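You operate a simulated robot arm through the tools that you are given. There is no shell and no other tool.

You are at the controls of a simulated robot arm. One attempt, no reset.

Task
Put things in order on the top of the check bench. At the end: the gold lock barrel from the top of the check bench stands on top of the white pad; the black work lamp from the top of the check bench stands where the blue bottle (marked "WASHER") stood; the red leak block stands on top of the round filter; the blue bottle from the top of the check bench stands where the red leak block stood; whatever was shut is shut again. Leave all else as you found it, and nothing knocked over.
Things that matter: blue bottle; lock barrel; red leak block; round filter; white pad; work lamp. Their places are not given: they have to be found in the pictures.

It is judged by the outcome, as a careful person would: the job done as asked, and still so three seconds after it is handed in. It fails if anything else is knocked over, pushed out of place, dropped, spilled or broken.

Robot
A 7-joint arm with a two-finger parallel gripper, fixed in place. Base frame: the origin is at the foot of the arm, x ahead of it, y to its left, z up; the work surface is at about z = 0. Lengths are in m, angles in degrees, forces in N, time in s.
With the tool pointing down near the work surface it reaches from about 0.22 to 0.58 m from the base axis. Its first joint turns from -66.0 to 66.0 degrees. Payload 2.5 kg.
The TCP is the grasp point between the finger pads, 0.023 m short of the fingertips. In the tool frame z runs along the fingers and y along their closing line. The gripper opens to 0.094 m. The fingers are 0.038 m wide and 0.01 m thick; the gripper's body (0.054 by 0.096 m) begins 0.039 m behind the TCP.
Orientation is told as [roll, pitch, yaw] about the base's x, y, z axes, in that order, counted from this pose: with the fingers straight down and closing along the base's y, the tool's x points along the base's -x, its y along +y and its z along -z.

Tools
- The arm moves only by the tool servo_tool. Its argument "targets" is a list of rows, each a list of 2 entries, a list of its own where there are three numbers: the shift along the tool's x, y, z in m, then the turn, a rotation vector about the tool's x, y, z in degrees. In form: [[[x, y, z], [wx, wy, wz]], ...]. A call has 1 to 20 rows; each row shifts and turns the commanded pose from where the row before left it, along the tool's axes as they then stand. "hand" is the finger opening in m, from 0 to 0.094, set as the call begins (left out, the last holds). Each row takes 0.2 s and may step no farther than 0.05 m and 8.6 degrees from the row before; otherwise, or with a gripper value out of range, the whole call is refused. A pose out of reach is approached as far as the arm can. The call stops where the force on the tool passes 40 N (or 10 N more than at its start, if that is more) or the arm is blocked; 0.2 s more then pass. The fingers move at their own pace (about 0.108 m/s each) and stop on an object; they squeeze with about 25 N. The grip force told is the motor's: it shows also when the fingers shut on nothing. Time passes only in rows, and 0.2 s behind the last, so rows that do not move let the fingers close. The reply holds the time, the measured pose of the TCP, the force on the tool along the base axes, the opening and the grip force, in the units named above and with some noise, with the torque about the TCP (base axes, N m) and any sound that the robot's microphone picked up.
- Cameras (640 x 400 px; columns grow to the right, rows downward): "scene" is fixed at [0.1199, -0.409, 0.5381]; the picture's right is [0.83, -0.56, 0.00], its down [-0.35, -0.52, -0.78] and it looks along [0.44, 0.64, -0.63] (base axes); focal length 290 px, centre (320, 200). "wrist" rides on the gripper at [0.086, 0.016, -0.074] in the tool frame; the picture's right is [-0.18, 0.98, 0.00], its down [-0.58, -0.11, -0.81] and it looks along [-0.79, -0.15, 0.59] (tool axes); focal length 243 px, centre (320, 200).
- camera(camera): a new picture of that camera. The clock stands still meanwhile.
- point_at(camera, pixels): there is no depth. For up to 12 entries [column, row, z] of the newest picture of that camera ("zoom" is the newest enlarged one), the place [x, y] in the base frame at which the ray of that pixel passes the height z, good to about 0.003 m. The clock stands still meanwhile.
- enlarge(camera, box): a new picture of the part [left, top, right, bottom] of that camera's present view, enlarged. The clock stands still meanwhile.
- close_job(): hands the job in; it is judged then, once.

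Unless the task says otherwise, let go and move clear before handing in.

The tools are called after ">>>" as a command line: name --argument value ..., lists and objects as JSON in quotes. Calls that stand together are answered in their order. servo_tool: Moves the arm, as the interface text tells. Its arguments: {"type":"object","properties":{"targets":{"type":"array"},"hand":{"type":"number"}},"required":["targets"]} The other tools are called the same way: camera (camera) takes a picture; point_at (camera, pixels) gives the place at which the rays of pixels pass given heights; enlarge (camera, box) takes an enlarged picture of a part of a camera's view; close_job () hands the job in.

At the start:

```text
t: 0.0
tool_pos: [0.2264, 0.2112, 0.3008]
tcp_rot: [-0.1, 0.0, 0.0]
ft_force: [0.1, -0.2, -0.1]
torque: [-0.01, 0.02, -0.03]
finger_gap: 0.0942
grip_force: 0.1
```

scene: 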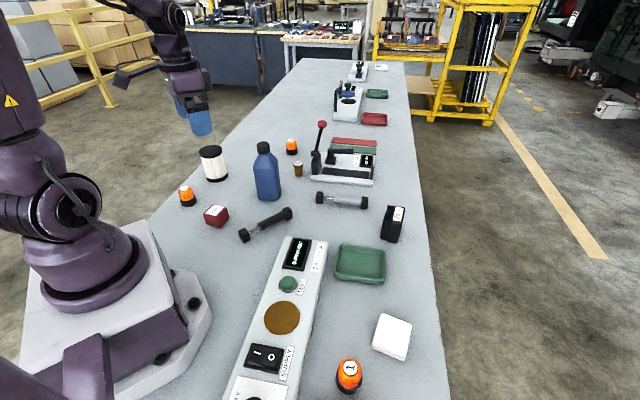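
wrist: 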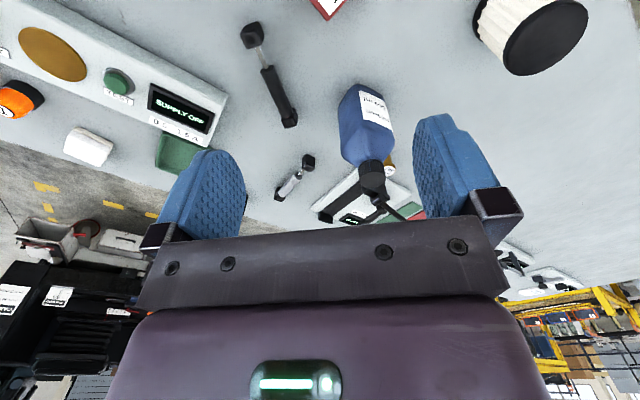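

The scene shows a blue bottle near (266,172), a red block near (215,215), a white round filter near (213,163), a white pad near (392,336), a small gold thing near (298,168), and dumbbell-like items near (265,224) and (342,200). I'll enlarge to identify each one.

>>> enlarge --camera "scene" --box '[160, 120, 320, 250]'

>>> enlarge --camera "scene" --box '[290, 110, 430, 260]'

>>> enlarge --camera "scene" --box '[220, 220, 440, 400]'

```text
3.08 times, centred on (240, 185) of scene
```

zoom: 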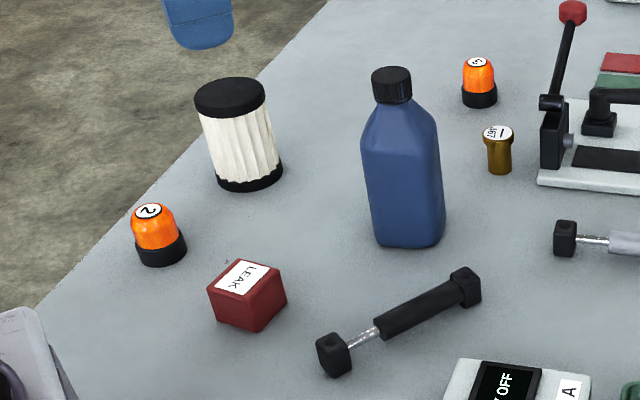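

```text
2.67 times, centred on (360, 185) of scene
```

zoom: 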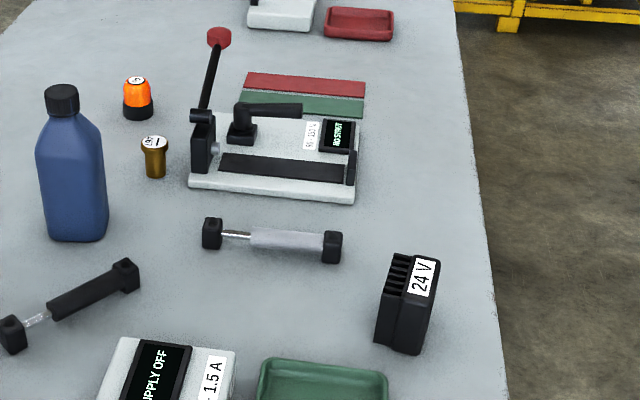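

```text
2.22 times, centred on (330, 310) of scene
```

zoom: 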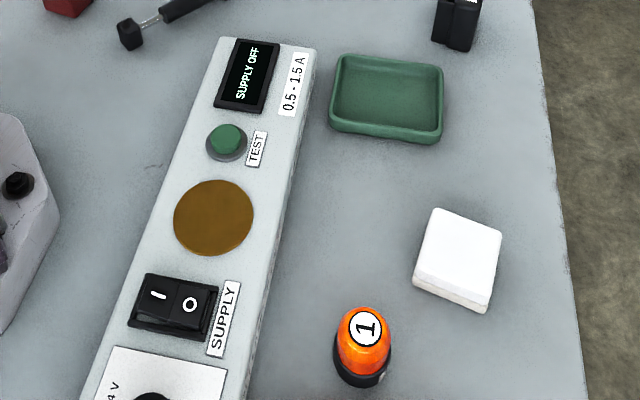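

The brass barrel with a "1" label is at (298,168), and the finned black "24 V" object at (393,224) may be the work lamp. Next I'll locate the object bases and take a closer look with both cameras.

>>> camera --camera "scene"

>>> point_at --camera "scene" --pixels '[[298, 175, 0], [268, 198, 0], [215, 224, 0], [217, 178, 0], [391, 238, 0], [390, 345, 0], [348, 384, 0], [188, 202, 0], [292, 153, 0], [265, 228, 0], [342, 203, 0], [361, 268, 0]]'

>>> enlarge --camera "scene" --box '[365, 190, 425, 250]'

>>> enlarge --camera "wrist" --box '[220, 0, 420, 230]'

>>> enlarge --camera "scene" --box '[280, 50, 420, 140]'

```text
taken
```

scene: 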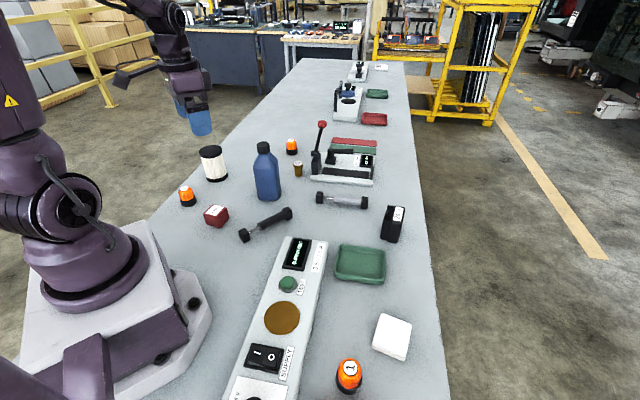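

```text
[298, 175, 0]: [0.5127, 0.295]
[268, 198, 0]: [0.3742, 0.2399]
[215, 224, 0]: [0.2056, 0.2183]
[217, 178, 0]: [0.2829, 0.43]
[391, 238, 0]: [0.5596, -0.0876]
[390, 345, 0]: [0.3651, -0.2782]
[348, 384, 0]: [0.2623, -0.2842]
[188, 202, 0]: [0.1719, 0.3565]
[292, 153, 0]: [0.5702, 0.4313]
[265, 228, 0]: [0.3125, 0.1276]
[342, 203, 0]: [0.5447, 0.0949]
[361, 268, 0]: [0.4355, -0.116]
```

```text
6.67 times, centred on (395, 220) of scene
```

zoom: 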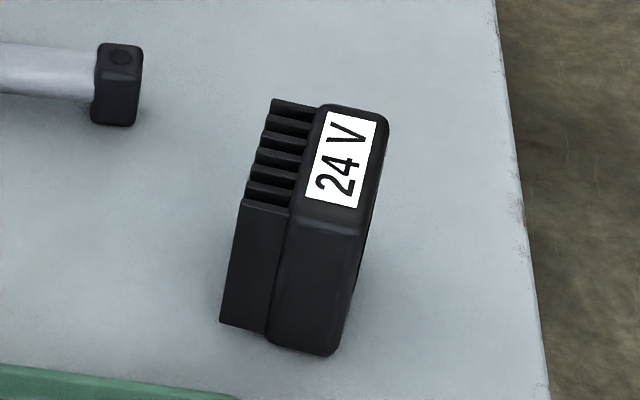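

```text
1.74 times, centred on (320, 115) of wrist
```

zoom: 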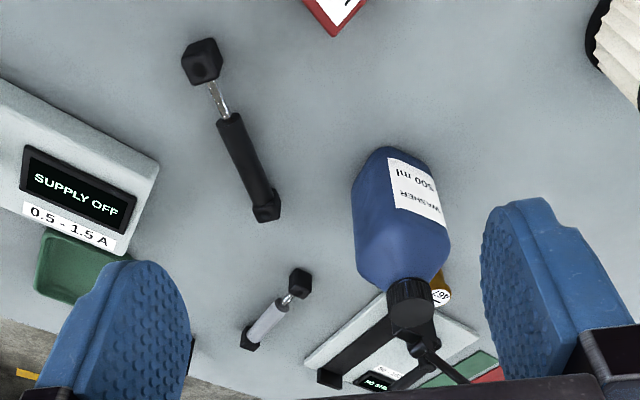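

```text
4.44 times, centred on (350, 95) of scene
```

zoom: 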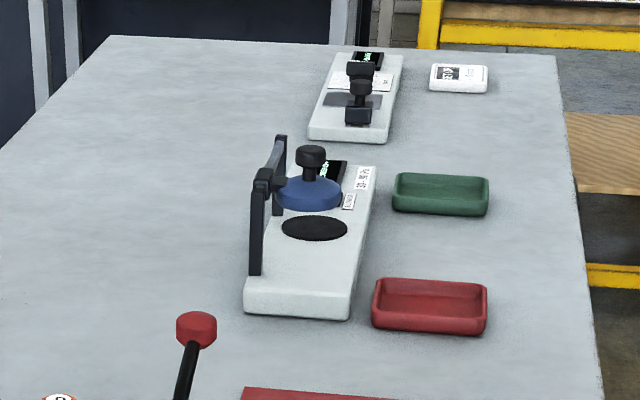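

The label in the wrist zoom reads "WASHER 500 ml", which confirms the blue bottle, and the finned black "24 V" box looks like a work lamp. I'll enlarge each object now to get its exact footprint.

>>> enlarge --camera "scene" --box '[190, 190, 254, 230]'

```text
10.00 times, centred on (222, 210) of scene
```

zoom: 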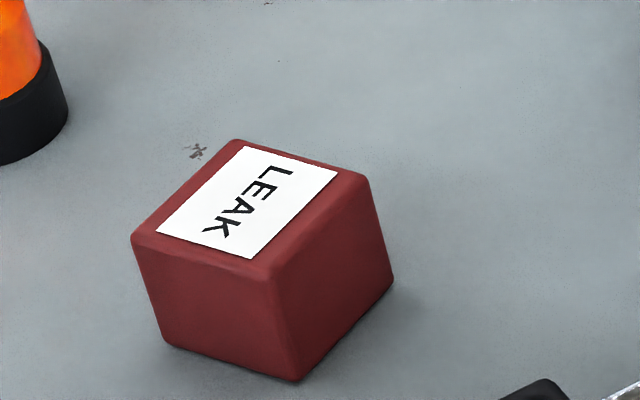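

The red block's bottom corners are at zoom (166,344), (297,381) and (393,283), and its top corners at (132,240), (233,140), (367,180) and (272,277). I'll project these at candidate heights.

>>> point_at --camera "zoom" --pixels '[[166, 344, 0], [297, 381, 0], [393, 283, 0], [132, 240, 0.03], [233, 140, 0.03], [367, 180, 0.03], [272, 277, 0.03], [132, 240, 0.04], [233, 140, 0.04], [367, 180, 0.04], [272, 277, 0.04]]'

>>> enlarge --camera "scene" --box '[236, 135, 300, 205]'

```text
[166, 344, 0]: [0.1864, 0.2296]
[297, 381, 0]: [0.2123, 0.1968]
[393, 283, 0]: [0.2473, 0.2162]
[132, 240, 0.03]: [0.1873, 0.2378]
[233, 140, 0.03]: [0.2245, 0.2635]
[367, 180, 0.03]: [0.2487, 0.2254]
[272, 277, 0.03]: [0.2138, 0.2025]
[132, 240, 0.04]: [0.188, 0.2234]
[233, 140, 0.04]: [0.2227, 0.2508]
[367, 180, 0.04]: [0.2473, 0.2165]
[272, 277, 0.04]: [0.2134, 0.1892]
```

```text
5.71 times, centred on (268, 170) of scene
```

zoom: 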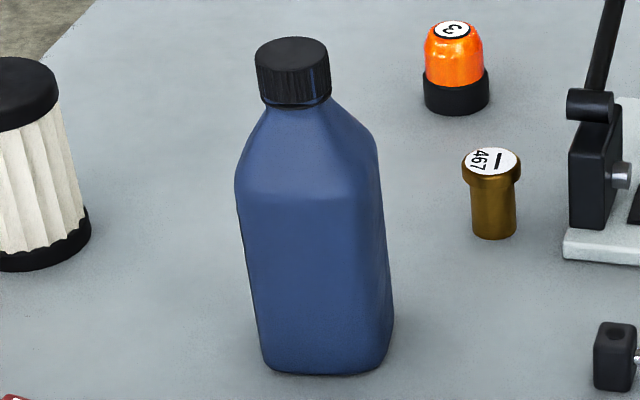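

The block measures about 0.044 × 0.043 m and 0.036 m high, centred near (0.218, 0.225) with yaw about 37°. Now I'll project the bottle's base and cap from zoom (265,365), (372,372), (393,320) and the cap at (292,50).

>>> point_at --camera "zoom" --pixels '[[263, 362, 0], [370, 373, 0], [394, 322, 0], [318, 376, 0], [292, 52, 0.18], [292, 52, 0.2], [292, 52, 0.22], [330, 60, 0.2], [256, 55, 0.2], [294, 105, 0.18], [235, 190, 0.14], [378, 160, 0.14]]'

>>> point_at --camera "zoom" --pixels '[[495, 233, 0], [475, 228, 0], [516, 228, 0], [492, 160, 0.03], [492, 160, 0.04], [492, 160, 0.05], [464, 160, 0.04], [520, 162, 0.04], [457, 110, 0]]'

>>> enlarge --camera "scene" --box '[190, 135, 240, 190]'

```text
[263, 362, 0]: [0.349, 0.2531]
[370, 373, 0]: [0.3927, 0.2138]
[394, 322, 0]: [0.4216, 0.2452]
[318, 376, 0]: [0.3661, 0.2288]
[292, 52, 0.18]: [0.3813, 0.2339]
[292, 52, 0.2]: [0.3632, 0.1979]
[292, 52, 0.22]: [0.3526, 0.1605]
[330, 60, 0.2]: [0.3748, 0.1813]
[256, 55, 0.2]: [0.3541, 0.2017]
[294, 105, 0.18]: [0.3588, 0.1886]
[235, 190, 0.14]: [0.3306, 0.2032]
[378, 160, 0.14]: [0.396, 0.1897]
```

```text
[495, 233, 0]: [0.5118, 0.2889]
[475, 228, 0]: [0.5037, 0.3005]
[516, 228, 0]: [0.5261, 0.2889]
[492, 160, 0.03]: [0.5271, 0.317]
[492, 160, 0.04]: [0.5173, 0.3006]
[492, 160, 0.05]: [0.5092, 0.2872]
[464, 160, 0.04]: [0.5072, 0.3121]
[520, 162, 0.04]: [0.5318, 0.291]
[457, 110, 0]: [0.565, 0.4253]
```

```text
7.27 times, centred on (215, 162) of scene
```

zoom: 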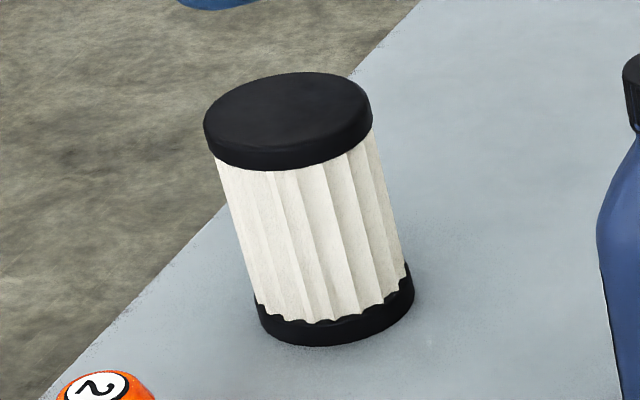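

The bottle base is centred near (0.385, 0.249), with its long axis at about -42°, and it stands about 0.172 m high. The barrel is near (0.518, 0.299) and about 0.041 m high. Next I'll project the filter's top and base in this zoom, then enlarge the lamp and pad.

>>> point_at --camera "zoom" --pixels '[[335, 346, 0], [258, 310, 0], [414, 288, 0], [288, 118, 0.08], [288, 118, 0.09], [288, 118, 0.1], [204, 125, 0.09], [372, 108, 0.09], [300, 72, 0.09], [275, 150, 0.09]]'

>>> enlarge --camera "scene" --box '[360, 190, 424, 250]'

```text
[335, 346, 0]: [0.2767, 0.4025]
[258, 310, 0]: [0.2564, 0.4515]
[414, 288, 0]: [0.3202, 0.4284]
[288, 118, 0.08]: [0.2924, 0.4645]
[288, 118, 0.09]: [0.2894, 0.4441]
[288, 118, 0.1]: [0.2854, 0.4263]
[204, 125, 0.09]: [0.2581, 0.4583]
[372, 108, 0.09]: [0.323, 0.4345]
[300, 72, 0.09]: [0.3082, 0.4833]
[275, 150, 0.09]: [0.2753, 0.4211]
```

```text
6.67 times, centred on (392, 220) of scene
```

zoom: 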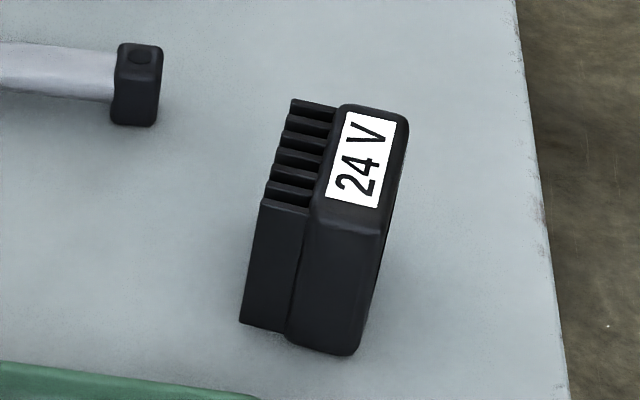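

The filter is centred near (0.287, 0.438), with radius 0.034 and height about 0.093. Now I'll project the lamp's corners in this zoom.

>>> point_at --camera "zoom" --pixels '[[242, 322, 0], [288, 340, 0], [356, 354, 0], [292, 99, 0.05], [405, 116, 0.05], [383, 235, 0.05], [310, 218, 0.05], [263, 203, 0.05], [292, 99, 0.06], [405, 116, 0.06], [383, 235, 0.06], [263, 203, 0.06]]'

>>> enlarge --camera "scene" --box '[360, 305, 424, 370]'

```text
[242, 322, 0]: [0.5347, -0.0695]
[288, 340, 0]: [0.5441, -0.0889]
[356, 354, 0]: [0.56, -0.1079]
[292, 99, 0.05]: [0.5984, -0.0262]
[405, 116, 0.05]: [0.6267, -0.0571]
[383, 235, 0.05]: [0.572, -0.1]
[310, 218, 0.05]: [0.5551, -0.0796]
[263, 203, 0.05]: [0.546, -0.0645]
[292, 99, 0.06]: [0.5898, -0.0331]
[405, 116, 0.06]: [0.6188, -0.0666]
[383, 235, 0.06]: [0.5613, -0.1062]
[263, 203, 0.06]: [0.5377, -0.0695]
```

```text
6.15 times, centred on (392, 338) of scene
```

zoom: 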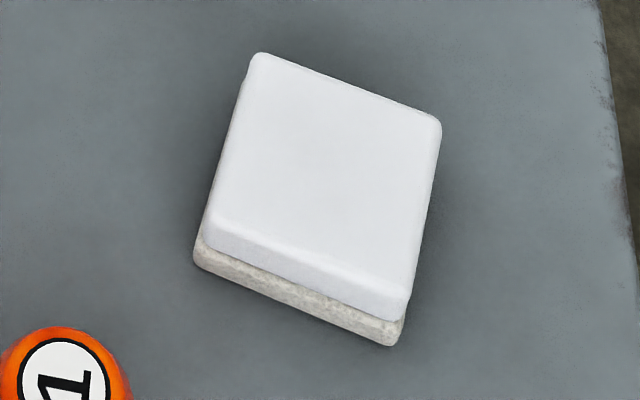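

The lamp is about 0.064 × 0.044 × 0.062 m, centred near (0.5765, -0.069) with its long axis at about 35°. Next I'll project the pad's corners.

>>> point_at --camera "zoom" --pixels '[[195, 263, 0], [392, 346, 0], [255, 53, 0.02], [441, 120, 0.02], [405, 318, 0.02], [205, 240, 0.02], [255, 53, 0.015], [441, 120, 0.015], [205, 240, 0.015], [405, 318, 0.015], [398, 322, 0.01], [203, 243, 0.01]]'

>>> enlarge --camera "scene" --box '[280, 150, 320, 190]'

```text
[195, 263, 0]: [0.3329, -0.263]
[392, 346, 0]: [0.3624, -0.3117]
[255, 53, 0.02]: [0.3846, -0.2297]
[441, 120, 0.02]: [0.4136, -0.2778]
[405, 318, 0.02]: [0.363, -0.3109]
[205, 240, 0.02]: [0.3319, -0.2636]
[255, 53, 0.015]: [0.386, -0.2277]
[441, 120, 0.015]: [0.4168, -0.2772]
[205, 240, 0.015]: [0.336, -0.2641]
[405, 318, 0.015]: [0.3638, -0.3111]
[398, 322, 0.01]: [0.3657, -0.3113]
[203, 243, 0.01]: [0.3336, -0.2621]
```

```text
10.00 times, centred on (300, 170) of scene
```

zoom: 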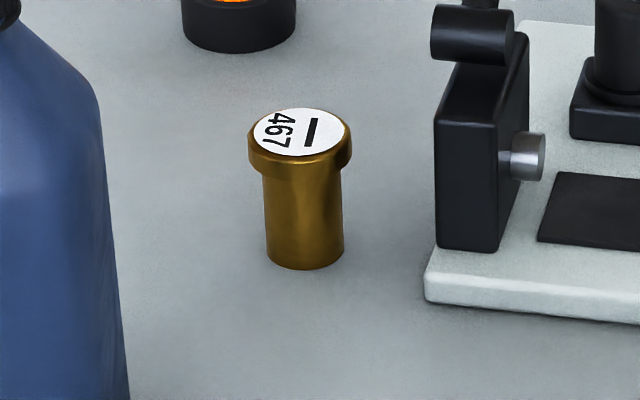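

The pad is centred near (0.374, -0.270), about 0.058 m square with its top at about 0.018 m. Now I'll refine the barrel with this 10x zoom.

>>> point_at --camera "zoom" --pixels '[[305, 270, 0], [267, 256, 0], [343, 253, 0], [303, 133, 0.04], [303, 133, 0.045], [249, 138, 0.04], [351, 135, 0.04], [303, 107, 0.04], [300, 165, 0.04], [433, 240, 0.02], [425, 300, 0]]'

```text
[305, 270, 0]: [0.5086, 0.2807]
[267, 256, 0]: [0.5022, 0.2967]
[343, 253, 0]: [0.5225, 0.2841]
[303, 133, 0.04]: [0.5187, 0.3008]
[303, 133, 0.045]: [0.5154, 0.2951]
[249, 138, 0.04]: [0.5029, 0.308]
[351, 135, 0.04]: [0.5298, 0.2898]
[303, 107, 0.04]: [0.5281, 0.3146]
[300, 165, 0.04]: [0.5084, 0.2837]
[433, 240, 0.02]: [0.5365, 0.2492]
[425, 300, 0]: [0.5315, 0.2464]
```

The barrel base is centred near (0.5145, 0.292) and it is about 0.046 m tall. I'll start with the red block by turning the tool to yaw +37° above it and checking the reading and wrist picture.

>>> servo_tool --targets '[[[0, 0, 0], [0, 0, -7.4]], [[0, 0, 0], [0, 0, -7.4]], [[0, 0, 0], [0, 0, -7.4]], [[0, 0, 0], [0, 0, -7.4]], [[0, 0, 0], [0, 0, -7.4]], [[0, 0, 0], [0, 0, 0]]]' --hand 0.08

>>> camera --camera "wrist"

```text
t: 1.4
tool_pos: [0.2263, 0.2118, 0.3002]
tcp_rot: [-0.1, 0.0, 37.2]
ft_force: [-0.1, -0.2, -0.3]
torque: [0.01, -0.03, -0.03]
finger_gap: 0.0798
grip_force: 0.1
```

```text
taken
```

wrist: 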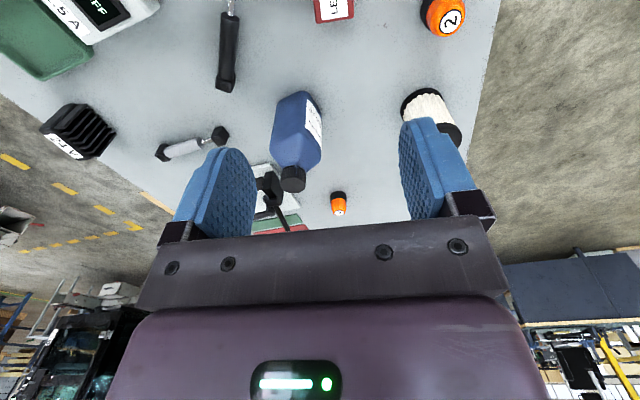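

The tool is at yaw 37.2°, and the block is partly visible at the top edge near (335,8). I'll shift over the block and descend partway, then recheck.

>>> servo_tool --targets '[[[-0.0014, 0.0155, 0.02], [0, 0, 0]], [[0, 0, 0.04], [0, 0, 0]], [[0, 0, 0.04], [0, 0, 0]], [[0, 0, 0.04], [0, 0, 0]], [[0, 0, 0.03], [0, 0, 0]], [[0, 0, 0], [0, 0, 0]]]'

>>> camera --camera "wrist"

>>> camera --camera "scene"

```text
t: 2.8
tool_pos: [0.2168, 0.2238, 0.1296]
tcp_rot: [0.0, 0.0, 37.0]
ft_force: [-0.1, -0.2, -0.1]
torque: [-0.03, -0.01, 0.03]
finger_gap: 0.0798
grip_force: 0.1
```

```text
taken
```

wrist: 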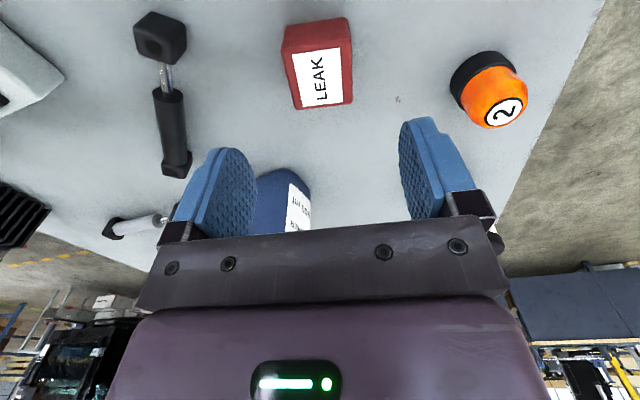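

```text
taken
```

scene: 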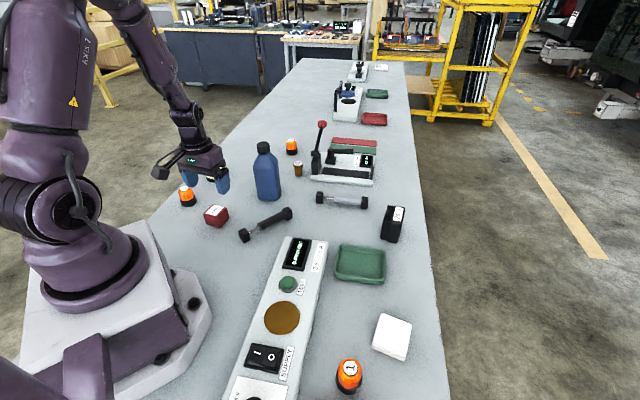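

The block's top face is clear in the wrist picture at (320,65). I'll enlarge it and project its corners as a cross-check.

>>> enlarge --camera "wrist" --box '[270, 0, 370, 120]'

```text
3.33 times, centred on (320, 60) of wrist
```

zoom: 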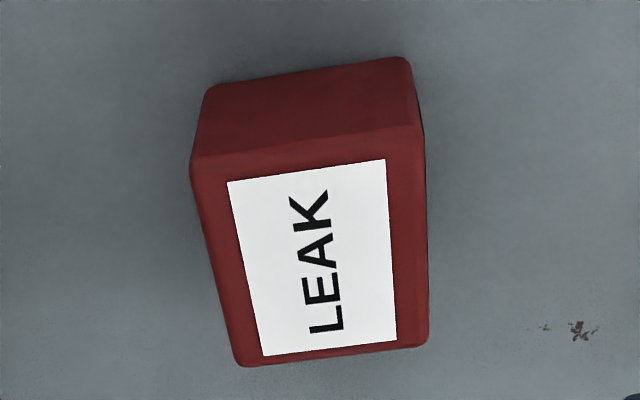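

>>> point_at --camera "zoom" --pixels '[[191, 163, 0.036], [421, 128, 0.036], [429, 342, 0.036], [240, 365, 0.036], [208, 88, 0], [405, 58, 0], [191, 163, 0.04], [421, 128, 0.04], [429, 342, 0.04], [240, 365, 0.04]]'

```text
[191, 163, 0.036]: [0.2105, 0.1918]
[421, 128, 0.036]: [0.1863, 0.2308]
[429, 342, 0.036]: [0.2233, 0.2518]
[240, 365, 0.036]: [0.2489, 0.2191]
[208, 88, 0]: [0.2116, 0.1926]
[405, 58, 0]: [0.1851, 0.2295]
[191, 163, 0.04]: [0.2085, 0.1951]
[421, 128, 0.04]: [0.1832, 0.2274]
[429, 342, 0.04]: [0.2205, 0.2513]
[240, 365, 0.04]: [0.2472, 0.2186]
```

Both cameras agree on the block centre at (0.2175, 0.224) with yaw about 35°. I'll trim the yaw and descend straddling the block with the fingers open to 0.08.

>>> servo_tool --targets '[[[-0.0008, 0, 0.03], [0, 0, 2]], [[0, 0, 0.03], [0, 0, 0]], [[0, 0, 0.025], [0, 0, 0]], [[0, 0, 0.015], [0, 0, 0]], [[0, 0, 0], [0, 0, 0]]]'

>>> camera --camera "wrist"

```text
t: 4.0
tool_pos: [0.2179, 0.2255, 0.0319]
tcp_rot: [0.0, 0.0, 35.0]
ft_force: [0.0, -0.7, 0.9]
torque: [0.03, 0.04, 0.0]
finger_gap: 0.0799
grip_force: 0.1
```

```text
taken
```

wrist: 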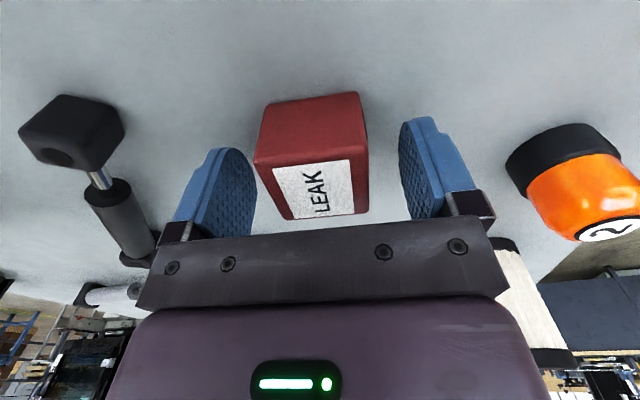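

The block sits between the fingers at (315,150), so I'll close on it. I'll step the fingers in gently and check the gap.

>>> servo_tool --targets '[[[0, 0, 0], [0, 0, 0]], [[0, 0, 0], [0, 0, 0]], [[0, 0, 0], [0, 0, 0]], [[0, 0, 0], [0, 0, 0]]]' --hand 0.03

```text
t: 5.0
tool_pos: [0.2191, 0.2257, 0.0317]
tcp_rot: [0.0, 0.0, 35.0]
ft_force: [0.4, -0.6, -0.4]
torque: [0.04, 0.04, -0.01]
finger_gap: 0.0444
grip_force: 25.0
```

The grip is firm (gap 0.0444, 25 N). I'll lift the block straight up.

>>> servo_tool --targets '[[[0, 0, -0.01], [0, 0, 0]], [[0, 0, -0.02], [0, 0, 0]], [[0, 0, -0.03], [0, 0, 0]], [[0, 0, -0.03], [0, 0, 0]], [[0, 0, -0.03], [0, 0, 0]], [[0, 0, -0.03], [0, 0, 0]], [[0, 0, -0.02], [0, 0, 0]], [[0, 0, 0], [0, 0, 0]]]'

>>> camera --camera "wrist"

```text
t: 6.8
tool_pos: [0.2191, 0.2256, 0.2024]
tcp_rot: [0.0, 0.1, 34.9]
ft_force: [-0.6, -0.4, -1.6]
torque: [-0.03, -0.02, 0.0]
finger_gap: 0.0444
grip_force: 25.1
```

```text
taken
```

wrist: 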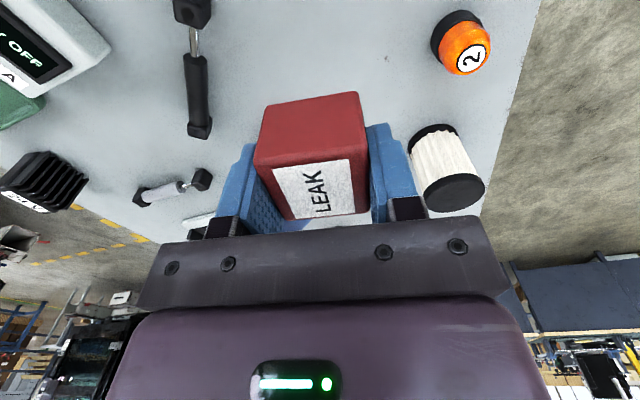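

The block is held cleanly with no slip. I'll carry it at z≈0.20 to above the filter, centred near (0.287, 0.438).

>>> servo_tool --targets '[[[-0.0122, 0.0089, 0], [0, 0, 0]], [[-0.0222, 0.0169, 0], [0, 0, 0]], [[-0.0222, 0.0169, 0], [0, 0, 0]], [[-0.0222, 0.0169, 0], [0, 0, 0]], [[-0.0222, 0.0169, 0], [0, 0, 0]], [[-0.0222, 0.0169, 0], [0, 0, 0]], [[-0.0222, 0.0169, 0], [0, 0, 0]], [[-0.0222, 0.0169, 0], [0, 0, 0]], [[-0.01, 0.0078, 0], [0, 0, 0]], [[0, 0, 0], [0, 0, 0]], [[0, 0, 0], [0, 0, 0]]]'

>>> camera --camera "wrist"

>>> enlarge --camera "scene" --box '[170, 80, 270, 190]'

```text
t: 9.2
tool_pos: [0.2863, 0.4383, 0.1996]
tcp_rot: [0.0, 0.1, 35.0]
ft_force: [0.6, -0.2, -1.7]
torque: [-0.02, -0.03, 0.0]
finger_gap: 0.0445
grip_force: 25.3
```

```text
taken
```

wrist: 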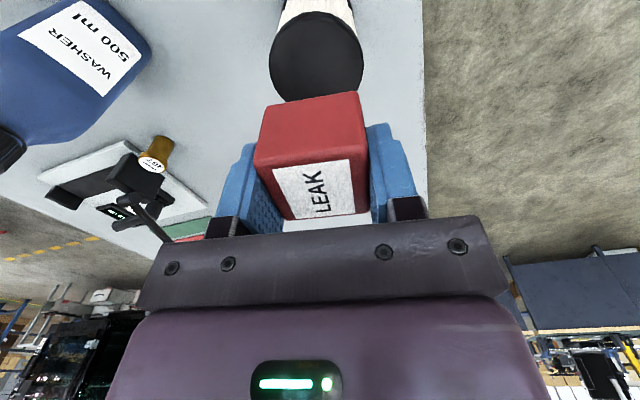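

```text
3.64 times, centred on (220, 135) of scene
```

zoom: 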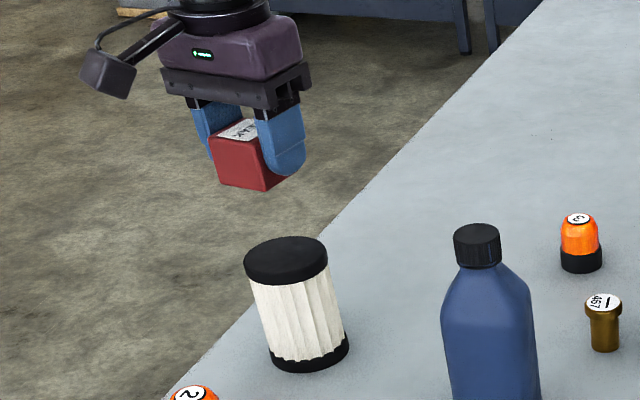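

The filter's top disc is visible in the wrist view, centred near (316,57). I'll project its edges at the top height, along with the barrel near (155,155) and bottle.

>>> point_at --camera "wrist" --pixels '[[316, 57, 0.09], [269, 58, 0.09], [363, 58, 0.09], [316, 12, 0.09], [316, 102, 0.09], [316, 57, 0.095], [153, 165, 0.047], [163, 140, 0.0]]'

```text
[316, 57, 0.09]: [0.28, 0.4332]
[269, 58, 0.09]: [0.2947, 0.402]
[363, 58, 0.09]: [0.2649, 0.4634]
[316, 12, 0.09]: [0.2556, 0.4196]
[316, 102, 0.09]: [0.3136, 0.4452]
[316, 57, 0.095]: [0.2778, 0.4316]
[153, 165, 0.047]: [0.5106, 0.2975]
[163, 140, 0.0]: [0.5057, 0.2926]
```

The wrist and scene estimates put the filter centre near (0.285, 0.436), and the block is over it within a millimetre or two. I'll descend to just above the expected contact height, TCP z≈0.126.

>>> servo_tool --targets '[[[0.0012, -0.0003, 0.02], [0, 0, 0]], [[0, 0, 0.02], [0, 0, 0]], [[0, 0, 0.015], [0, 0, 0]], [[0, 0, 0.008], [0, 0, 0]], [[0, 0, 0], [0, 0, 0]]]'

>>> enlarge --camera "scene" --box '[180, 110, 250, 190]'

>>> camera --camera "wrist"

```text
t: 10.4
tool_pos: [0.2866, 0.4373, 0.1381]
tcp_rot: [0.0, 0.1, 35.0]
ft_force: [1.0, 0.4, -0.5]
torque: [0.0, 0.0, -0.01]
finger_gap: 0.0444
grip_force: 25.1
```

```text
5.00 times, centred on (215, 150) of scene
```

zoom: 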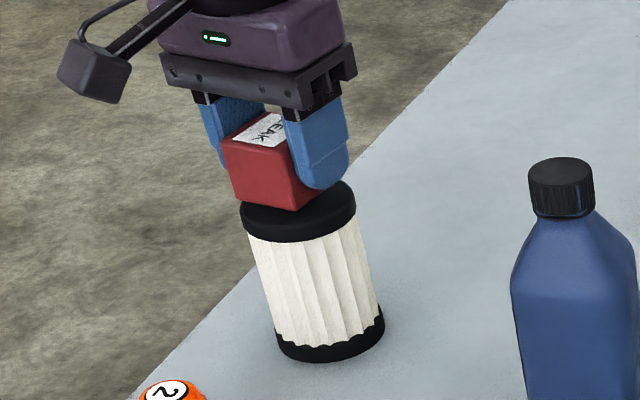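

```text
taken
```

wrist: 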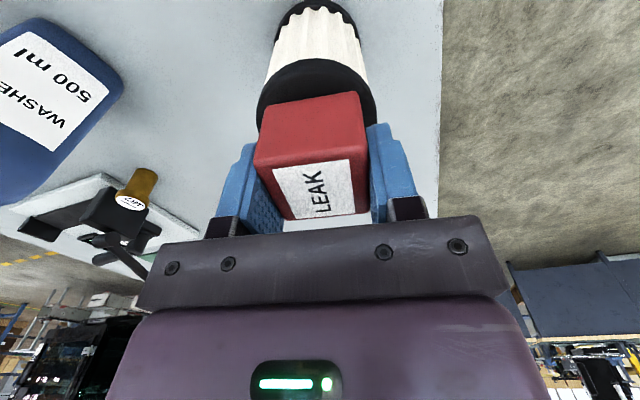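

The block hovers about 1 cm above the filter top. I'll check its centring by projecting the top disc's extremes (241,212) and (357,205), along with the block's front bottom corner (292,211).

>>> point_at --camera "zoom" --pixels '[[241, 213, 0.092], [357, 206, 0.092], [280, 242, 0.085], [292, 211, 0.106], [232, 195, 0.106]]'

>>> point_at --camera "wrist" --pixels '[[258, 100, 0.092], [375, 100, 0.092], [315, 60, 0.092]]'

```text
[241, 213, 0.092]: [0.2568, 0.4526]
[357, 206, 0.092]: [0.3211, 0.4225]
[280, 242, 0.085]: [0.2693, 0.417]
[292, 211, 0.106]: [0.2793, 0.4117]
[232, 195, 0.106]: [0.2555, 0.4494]
```

```text
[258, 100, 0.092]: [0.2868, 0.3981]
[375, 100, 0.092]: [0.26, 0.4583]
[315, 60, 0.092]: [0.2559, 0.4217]
```

The filter centre and block centre agree within 2–3 mm on a 68 mm disc. I'll lower in small steps and watch the vertical force.

>>> servo_tool --targets '[[[-0.001, 0, 0.004], [0, 0, 0]], [[0, 0, 0.003], [0, 0, 0]], [[0, 0, 0.002], [0, 0, 0]], [[0, 0, 0], [0, 0, 0]]]'

```text
t: 11.4
tool_pos: [0.2882, 0.4382, 0.1305]
tcp_rot: [0.1, -0.2, 35.0]
ft_force: [-2.9, -4.6, 20.5]
torque: [-0.22, 0.15, 0.03]
finger_gap: 0.0448
grip_force: 25.0
```

There is contact: 20 N upward at TCP z≈0.1305, so the block is on the filter. I'll ease off about 1 mm to relax the push before opening.

>>> servo_tool --targets '[[[0, 0, -0.001], [0, 0, 0]], [[0, 0, 0], [0, 0, 0]]]'

>>> enlarge --camera "scene" --box '[180, 110, 250, 190]'

```text
t: 12.0
tool_pos: [0.2875, 0.4382, 0.1317]
tcp_rot: [0.1, -0.2, 35.0]
ft_force: [1.4, 2.8, 16.8]
torque: [0.18, -0.1, 0.01]
finger_gap: 0.0446
grip_force: 25.5
```

```text
5.00 times, centred on (215, 150) of scene
```

zoom: 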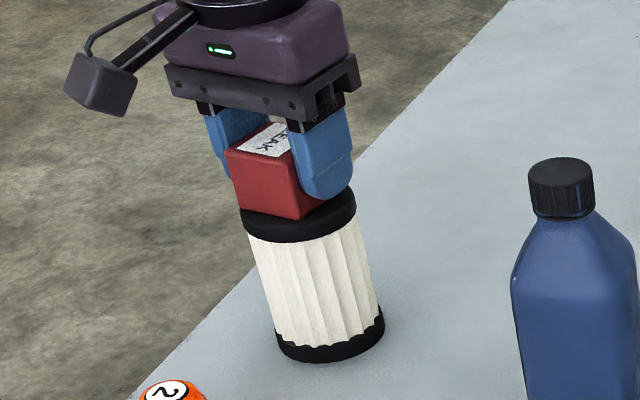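

The block rests on the filter but the push is still 17 N, so I'll ease up a bit more.

>>> servo_tool --targets '[[[0, 0, -0.0012], [0, 0, 0]], [[0, 0, 0], [0, 0, 0]]]'

```text
t: 12.6
tool_pos: [0.2874, 0.4375, 0.1305]
tcp_rot: [0.0, 0.1, 34.9]
ft_force: [2.7, 3.3, 7.3]
torque: [0.21, -0.17, 0.0]
finger_gap: 0.0444
grip_force: 24.9
```

The force is down to about 7 N, so one more small ease and then I'll open the fingers to 0.07.

>>> servo_tool --targets '[[[0, 0, -0.0007], [0, 0, 0]], [[0, 0, 0], [0, 0, 0]]]'

>>> servo_tool --targets '[[[0, 0, 0], [0, 0, 0]], [[0, 0, 0], [0, 0, 0]]]' --hand 0.075

>>> camera --camera "wrist"

>>> enlarge --camera "scene" --box '[180, 110, 250, 190]'

```text
t: 13.2
tool_pos: [0.2875, 0.4358, 0.1304]
tcp_rot: [-0.1, 0.2, 35.1]
ft_force: [-0.8, 0.0, 0.4]
torque: [0.05, 0.0, 0.01]
finger_gap: 0.0444
grip_force: 24.9
```

```text
t: 13.8
tool_pos: [0.2862, 0.4367, 0.1305]
tcp_rot: [0.0, 0.0, 35.0]
ft_force: [-0.1, -0.1, 0.6]
torque: [-0.01, -0.04, 0.0]
finger_gap: 0.075
grip_force: 0.0
```

```text
taken
```

wrist: 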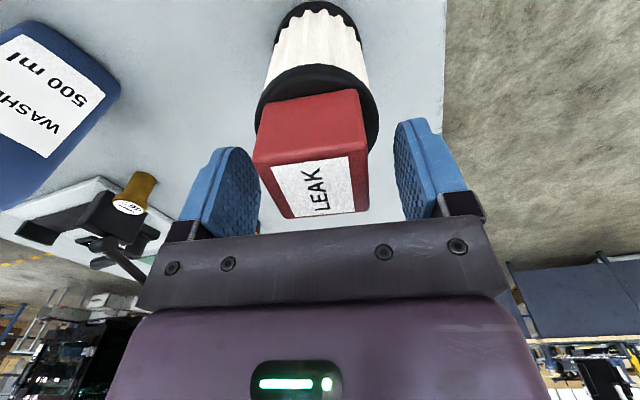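

```text
5.00 times, centred on (215, 150) of scene
```

zoom: 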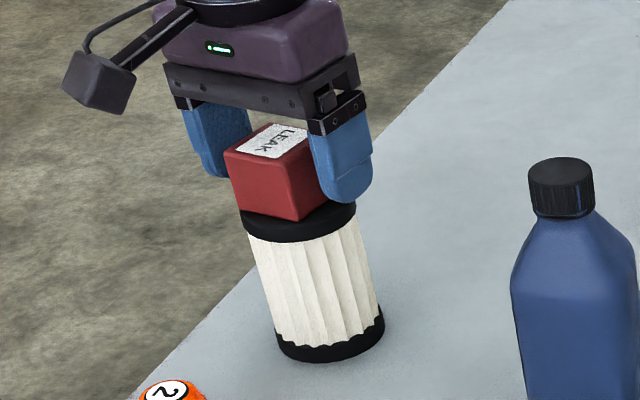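

The block stands cleanly on the filter and the fingers are clear of it. I'll rise straight up and then move to view the bottle from behind.

>>> servo_tool --targets '[[[0, 0, -0.01], [0, 0, 0]], [[0, 0, -0.03], [0, 0, 0]], [[0, 0, -0.03], [0, 0, 0]], [[0, 0, -0.035], [0, 0, 0]], [[0, 0, -0.035], [0, 0, 0]], [[0.0173, -0.0297, 0], [0, 0, 0]], [[0.0173, -0.0297, 0], [0, 0, 0]], [[0.0173, -0.0297, 0], [0, 0, 0]], [[0.0173, -0.0297, 0], [0, 0, 0]], [[0.0173, -0.0297, 0], [0, 0, 0]], [[0.0173, -0.0297, 0], [0, 0, 0]], [[0.0173, -0.0297, 0], [0, 0, 0]], [[0, 0, 0], [0, 0, 0]]]'

>>> camera --camera "wrist"

>>> camera --camera "scene"

```text
t: 16.6
tool_pos: [0.3064, 0.1965, 0.2707]
tcp_rot: [0.1, 0.0, 35.0]
ft_force: [-0.1, 0.3, 0.0]
torque: [0.0, 0.0, 0.01]
finger_gap: 0.0749
grip_force: 0.0
```

```text
taken
```

wrist: 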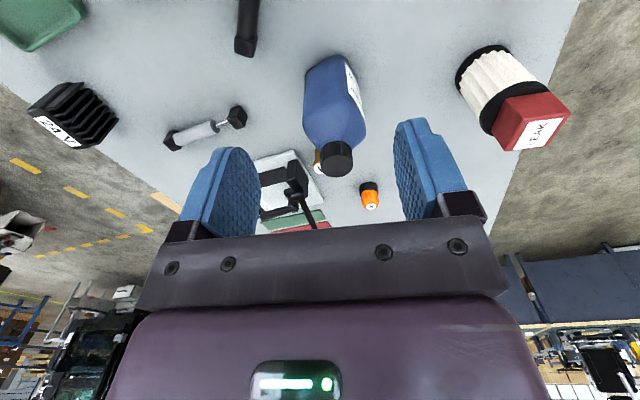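

```text
taken
```

scene: 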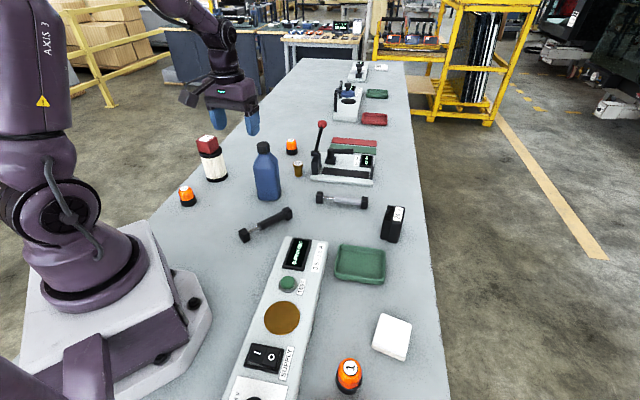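

The block on the filter looks stable in the scene at (210,150). I'll enlarge the bottle in the wrist view to pin down the cap position and base.

>>> enlarge --camera "wrist" --box '[280, 45, 390, 185]'

```text
2.86 times, centred on (335, 115) of wrist
```

zoom: 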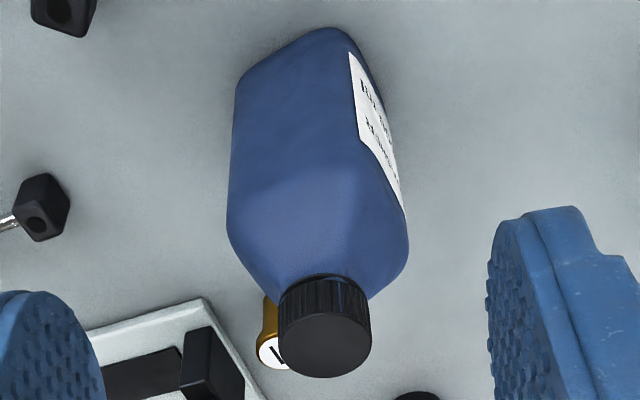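

>>> point_at --camera "zoom" --pixels '[[325, 344, 0.17], [325, 344, 0.175], [325, 344, 0.18], [325, 344, 0.16], [279, 344, 0.17], [371, 340, 0.17], [325, 377, 0.17], [325, 312, 0.17], [238, 78, 0], [318, 28, 0], [345, 40, 0], [282, 285, 0.145]]'

>>> enlarge --camera "scene" --box '[240, 135, 290, 205]'

```text
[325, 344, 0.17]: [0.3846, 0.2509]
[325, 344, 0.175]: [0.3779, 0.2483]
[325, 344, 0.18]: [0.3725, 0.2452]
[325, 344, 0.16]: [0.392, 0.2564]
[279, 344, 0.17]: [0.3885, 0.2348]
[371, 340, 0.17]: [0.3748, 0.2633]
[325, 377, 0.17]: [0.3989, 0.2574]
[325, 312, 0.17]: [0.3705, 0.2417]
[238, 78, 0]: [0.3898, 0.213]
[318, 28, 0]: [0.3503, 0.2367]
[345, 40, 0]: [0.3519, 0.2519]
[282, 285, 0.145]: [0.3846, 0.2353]
```

```text
5.71 times, centred on (265, 170) of scene
```

zoom: 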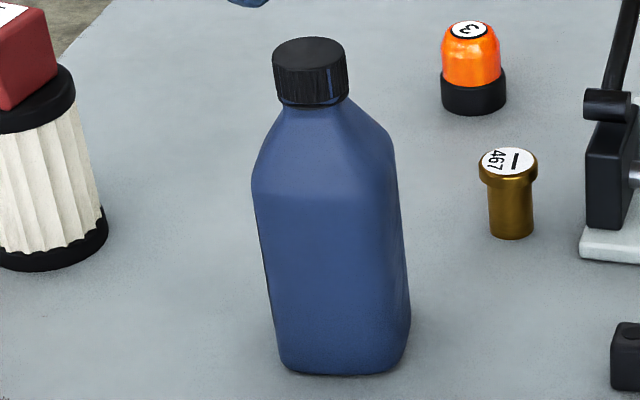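

The cap is centred near (0.3855, 0.2505) with top at about 0.171 m and diameter about 0.031; the base centre matches. I'll move above the cap and stop at z≈0.225 to check alignment.

>>> servo_tool --targets '[[[-0.02, 0, 0], [0, 0, 0]], [[-0.03, -0.0006, 0], [0, 0, 0]], [[-0.03, -0.0006, 0], [0, 0, 0]], [[-0.0158, 0, 0.015], [0, 0, 0]], [[0, 0, 0.03], [0, 0, 0]], [[0, 0, 0], [0, 0, 0]]]'

>>> camera --camera "wrist"

>>> enlarge --camera "scene" --box '[230, 110, 300, 205]'

```text
t: 18.0
tool_pos: [0.3864, 0.2501, 0.2249]
tcp_rot: [-0.1, 0.1, 35.0]
ft_force: [-0.6, 0.0, 0.3]
torque: [-0.05, 0.0, 0.03]
finger_gap: 0.0749
grip_force: 0.2
```

```text
taken
```

wrist: 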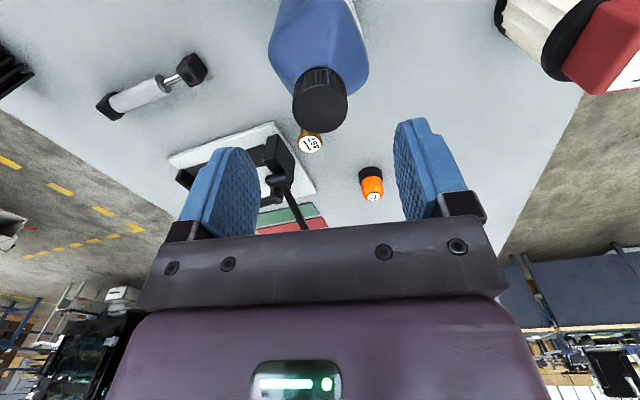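

```text
4.21 times, centred on (265, 158) of scene
```

zoom: 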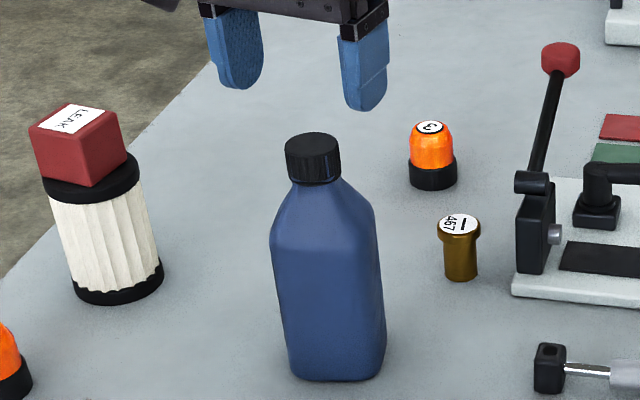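

The cap is centred in the wrist view near (320,107). I'll project it at the cap-top height to confirm alignment.

>>> point_at --camera "wrist" --pixels '[[320, 108, 0.17], [320, 108, 0.175], [293, 108, 0.17], [348, 106, 0.17], [320, 132, 0.17], [320, 85, 0.17], [310, 145, 0.046], [310, 135, 0.0]]'

```text
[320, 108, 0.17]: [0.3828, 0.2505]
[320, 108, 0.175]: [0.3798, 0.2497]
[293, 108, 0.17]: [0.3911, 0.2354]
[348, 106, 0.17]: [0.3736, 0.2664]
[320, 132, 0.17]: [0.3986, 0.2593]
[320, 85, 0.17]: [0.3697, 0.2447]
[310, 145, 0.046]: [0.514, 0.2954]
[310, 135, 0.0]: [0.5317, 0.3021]
```

The cap centre at (0.384, 0.251) matches the TCP within 2 mm. I'll descend so the pads surround the cap (TCP z≈0.167).

>>> servo_tool --targets '[[[0.0012, 0.001, 0.02], [0, 0, 0]], [[0, 0, 0.02], [0, 0, 0]], [[0, 0, 0.01], [0, 0, 0]], [[0, 0, 0.007], [0, 0, 0]], [[0, 0, 0], [0, 0, 0]]]'

>>> enlarge --camera "scene" --box '[230, 110, 300, 205]'

>>> camera --camera "wrist"

```text
t: 19.2
tool_pos: [0.3841, 0.252, 0.1688]
tcp_rot: [0.0, -0.1, 34.9]
ft_force: [-0.3, 0.4, -0.1]
torque: [0.01, 0.0, -0.01]
finger_gap: 0.0752
grip_force: 0.1
```

```text
4.21 times, centred on (265, 158) of scene
```

zoom: 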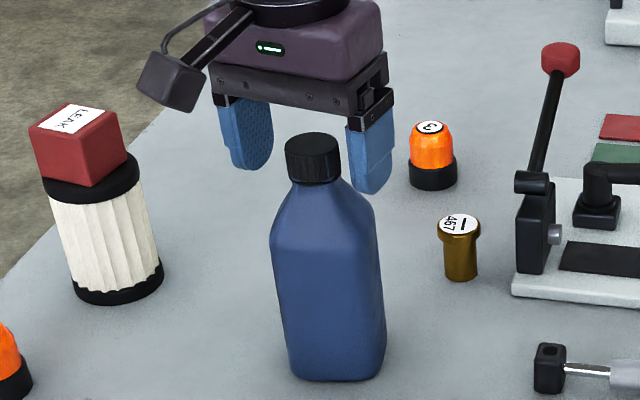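

```text
taken
```

wrist: 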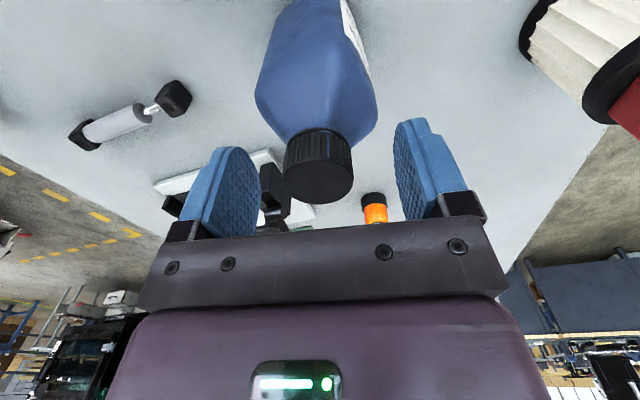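

The cap sits between the pads at (318,165). I'll close on it.

>>> servo_tool --targets '[[[0, 0, 0], [0, 0, 0]], [[0, 0, 0], [0, 0, 0]], [[0, 0, 0], [0, 0, 0]], [[0, 0, 0], [0, 0, 0]]]' --hand 0.015

>>> enlarge --camera "scene" --box '[230, 110, 300, 205]'

```text
t: 20.2
tool_pos: [0.3852, 0.2511, 0.1691]
tcp_rot: [0.1, 0.1, 34.9]
ft_force: [0.5, -2.6, -0.2]
torque: [-0.09, -0.14, -0.02]
finger_gap: 0.0333
grip_force: 25.4
```

```text
4.21 times, centred on (265, 158) of scene
```

zoom: 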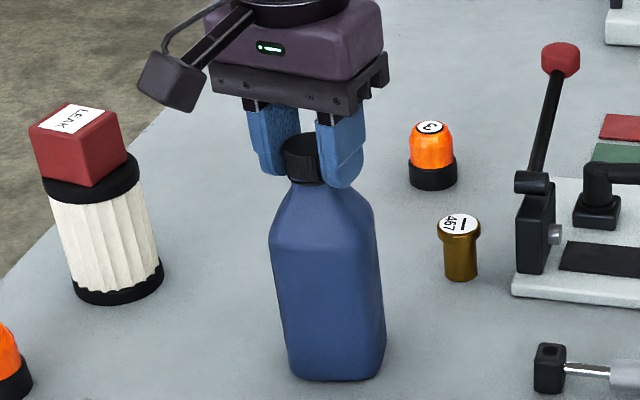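

The cap is gripped (gap 0.0333, 25 N). I'll lift slowly about 6 cm and check that the bottle hangs upright.

>>> servo_tool --targets '[[[0, 0, -0.005], [0, 0, 0]], [[0, 0, -0.01], [0, 0, 0]], [[0, 0, -0.015], [0, 0, 0]], [[0, 0, -0.015], [0, 0, 0]], [[0, 0, -0.01], [0, 0, 0]], [[0, 0, 0], [0, 0, 0]], [[0, 0, 0], [0, 0, 0]]]'

>>> enlarge --camera "scene" --box '[220, 80, 310, 205]'

>>> camera --camera "wrist"

```text
t: 21.8
tool_pos: [0.3846, 0.252, 0.2245]
tcp_rot: [0.0, 0.0, 35.0]
ft_force: [0.4, 0.2, -5.4]
torque: [0.01, -0.01, 0.0]
finger_gap: 0.0332
grip_force: 25.3
```

```text
3.20 times, centred on (265, 142) of scene
```

zoom: 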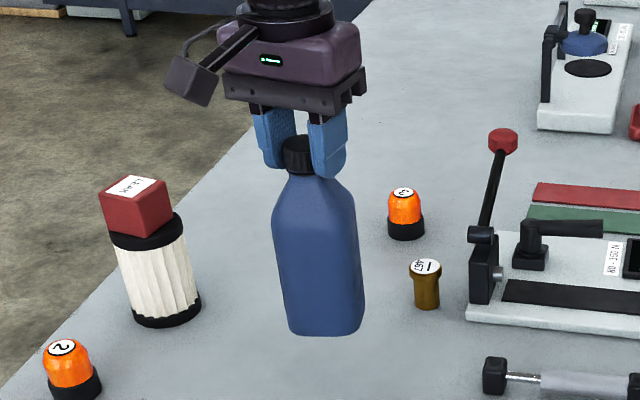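

```text
taken
```

wrist: 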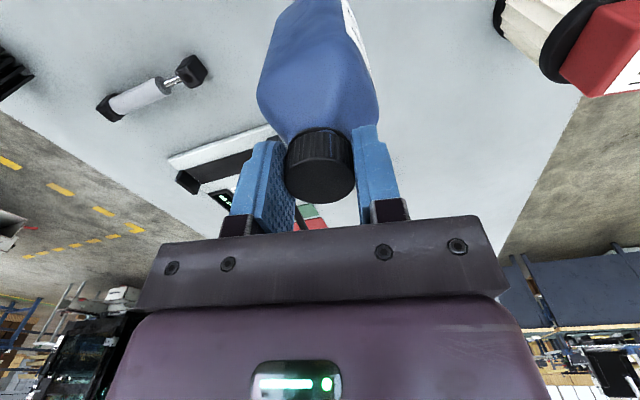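

The bottle hangs upright and weighs about 5.4 N. I'll carry it smoothly to the block's old spot at (0.2175, 0.2245).

>>> servo_tool --targets '[[[0.0076, 0.0037, 0], [0, 0, 0]], [[0.0153, 0.0073, 0], [0, 0, 0]], [[0.0153, 0.0073, 0], [0, 0, 0]], [[0.0153, 0.0073, 0], [0, 0, 0]], [[0.0153, 0.0073, 0], [0, 0, 0]], [[0.0153, 0.0073, 0], [0, 0, 0]], [[0.0153, 0.0073, 0], [0, 0, 0]], [[0.0153, 0.0073, 0], [0, 0, 0]], [[0.0153, 0.0073, 0], [0, 0, 0]], [[0.0153, 0.0073, 0], [0, 0, 0]], [[0.0077, 0.0037, 0], [0, 0, 0]], [[0, 0, 0], [0, 0, 0]], [[0, 0, 0], [0, 0, 0]]]'

>>> camera --camera "scene"

>>> camera --camera "wrist"

```text
t: 24.6
tool_pos: [0.2166, 0.225, 0.2241]
tcp_rot: [0.0, 0.0, 34.9]
ft_force: [0.1, -0.2, -5.4]
torque: [-0.01, 0.0, -0.03]
finger_gap: 0.0335
grip_force: 25.2
```

```text
taken
```

scene: 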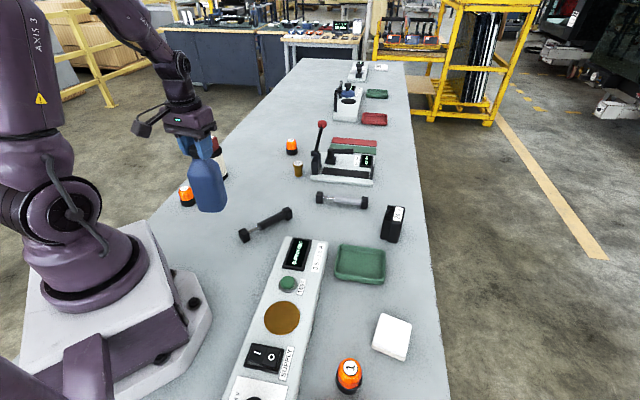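

```text
taken
```

wrist: 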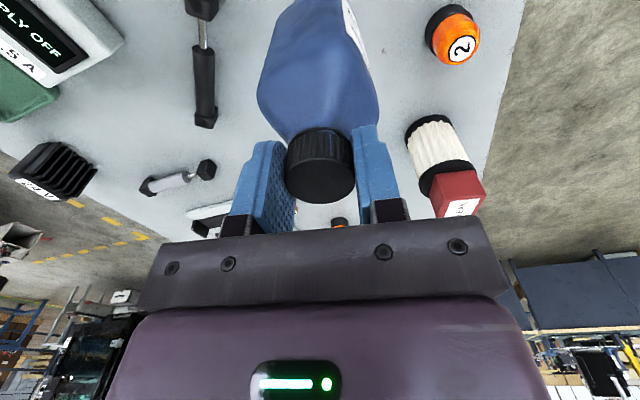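

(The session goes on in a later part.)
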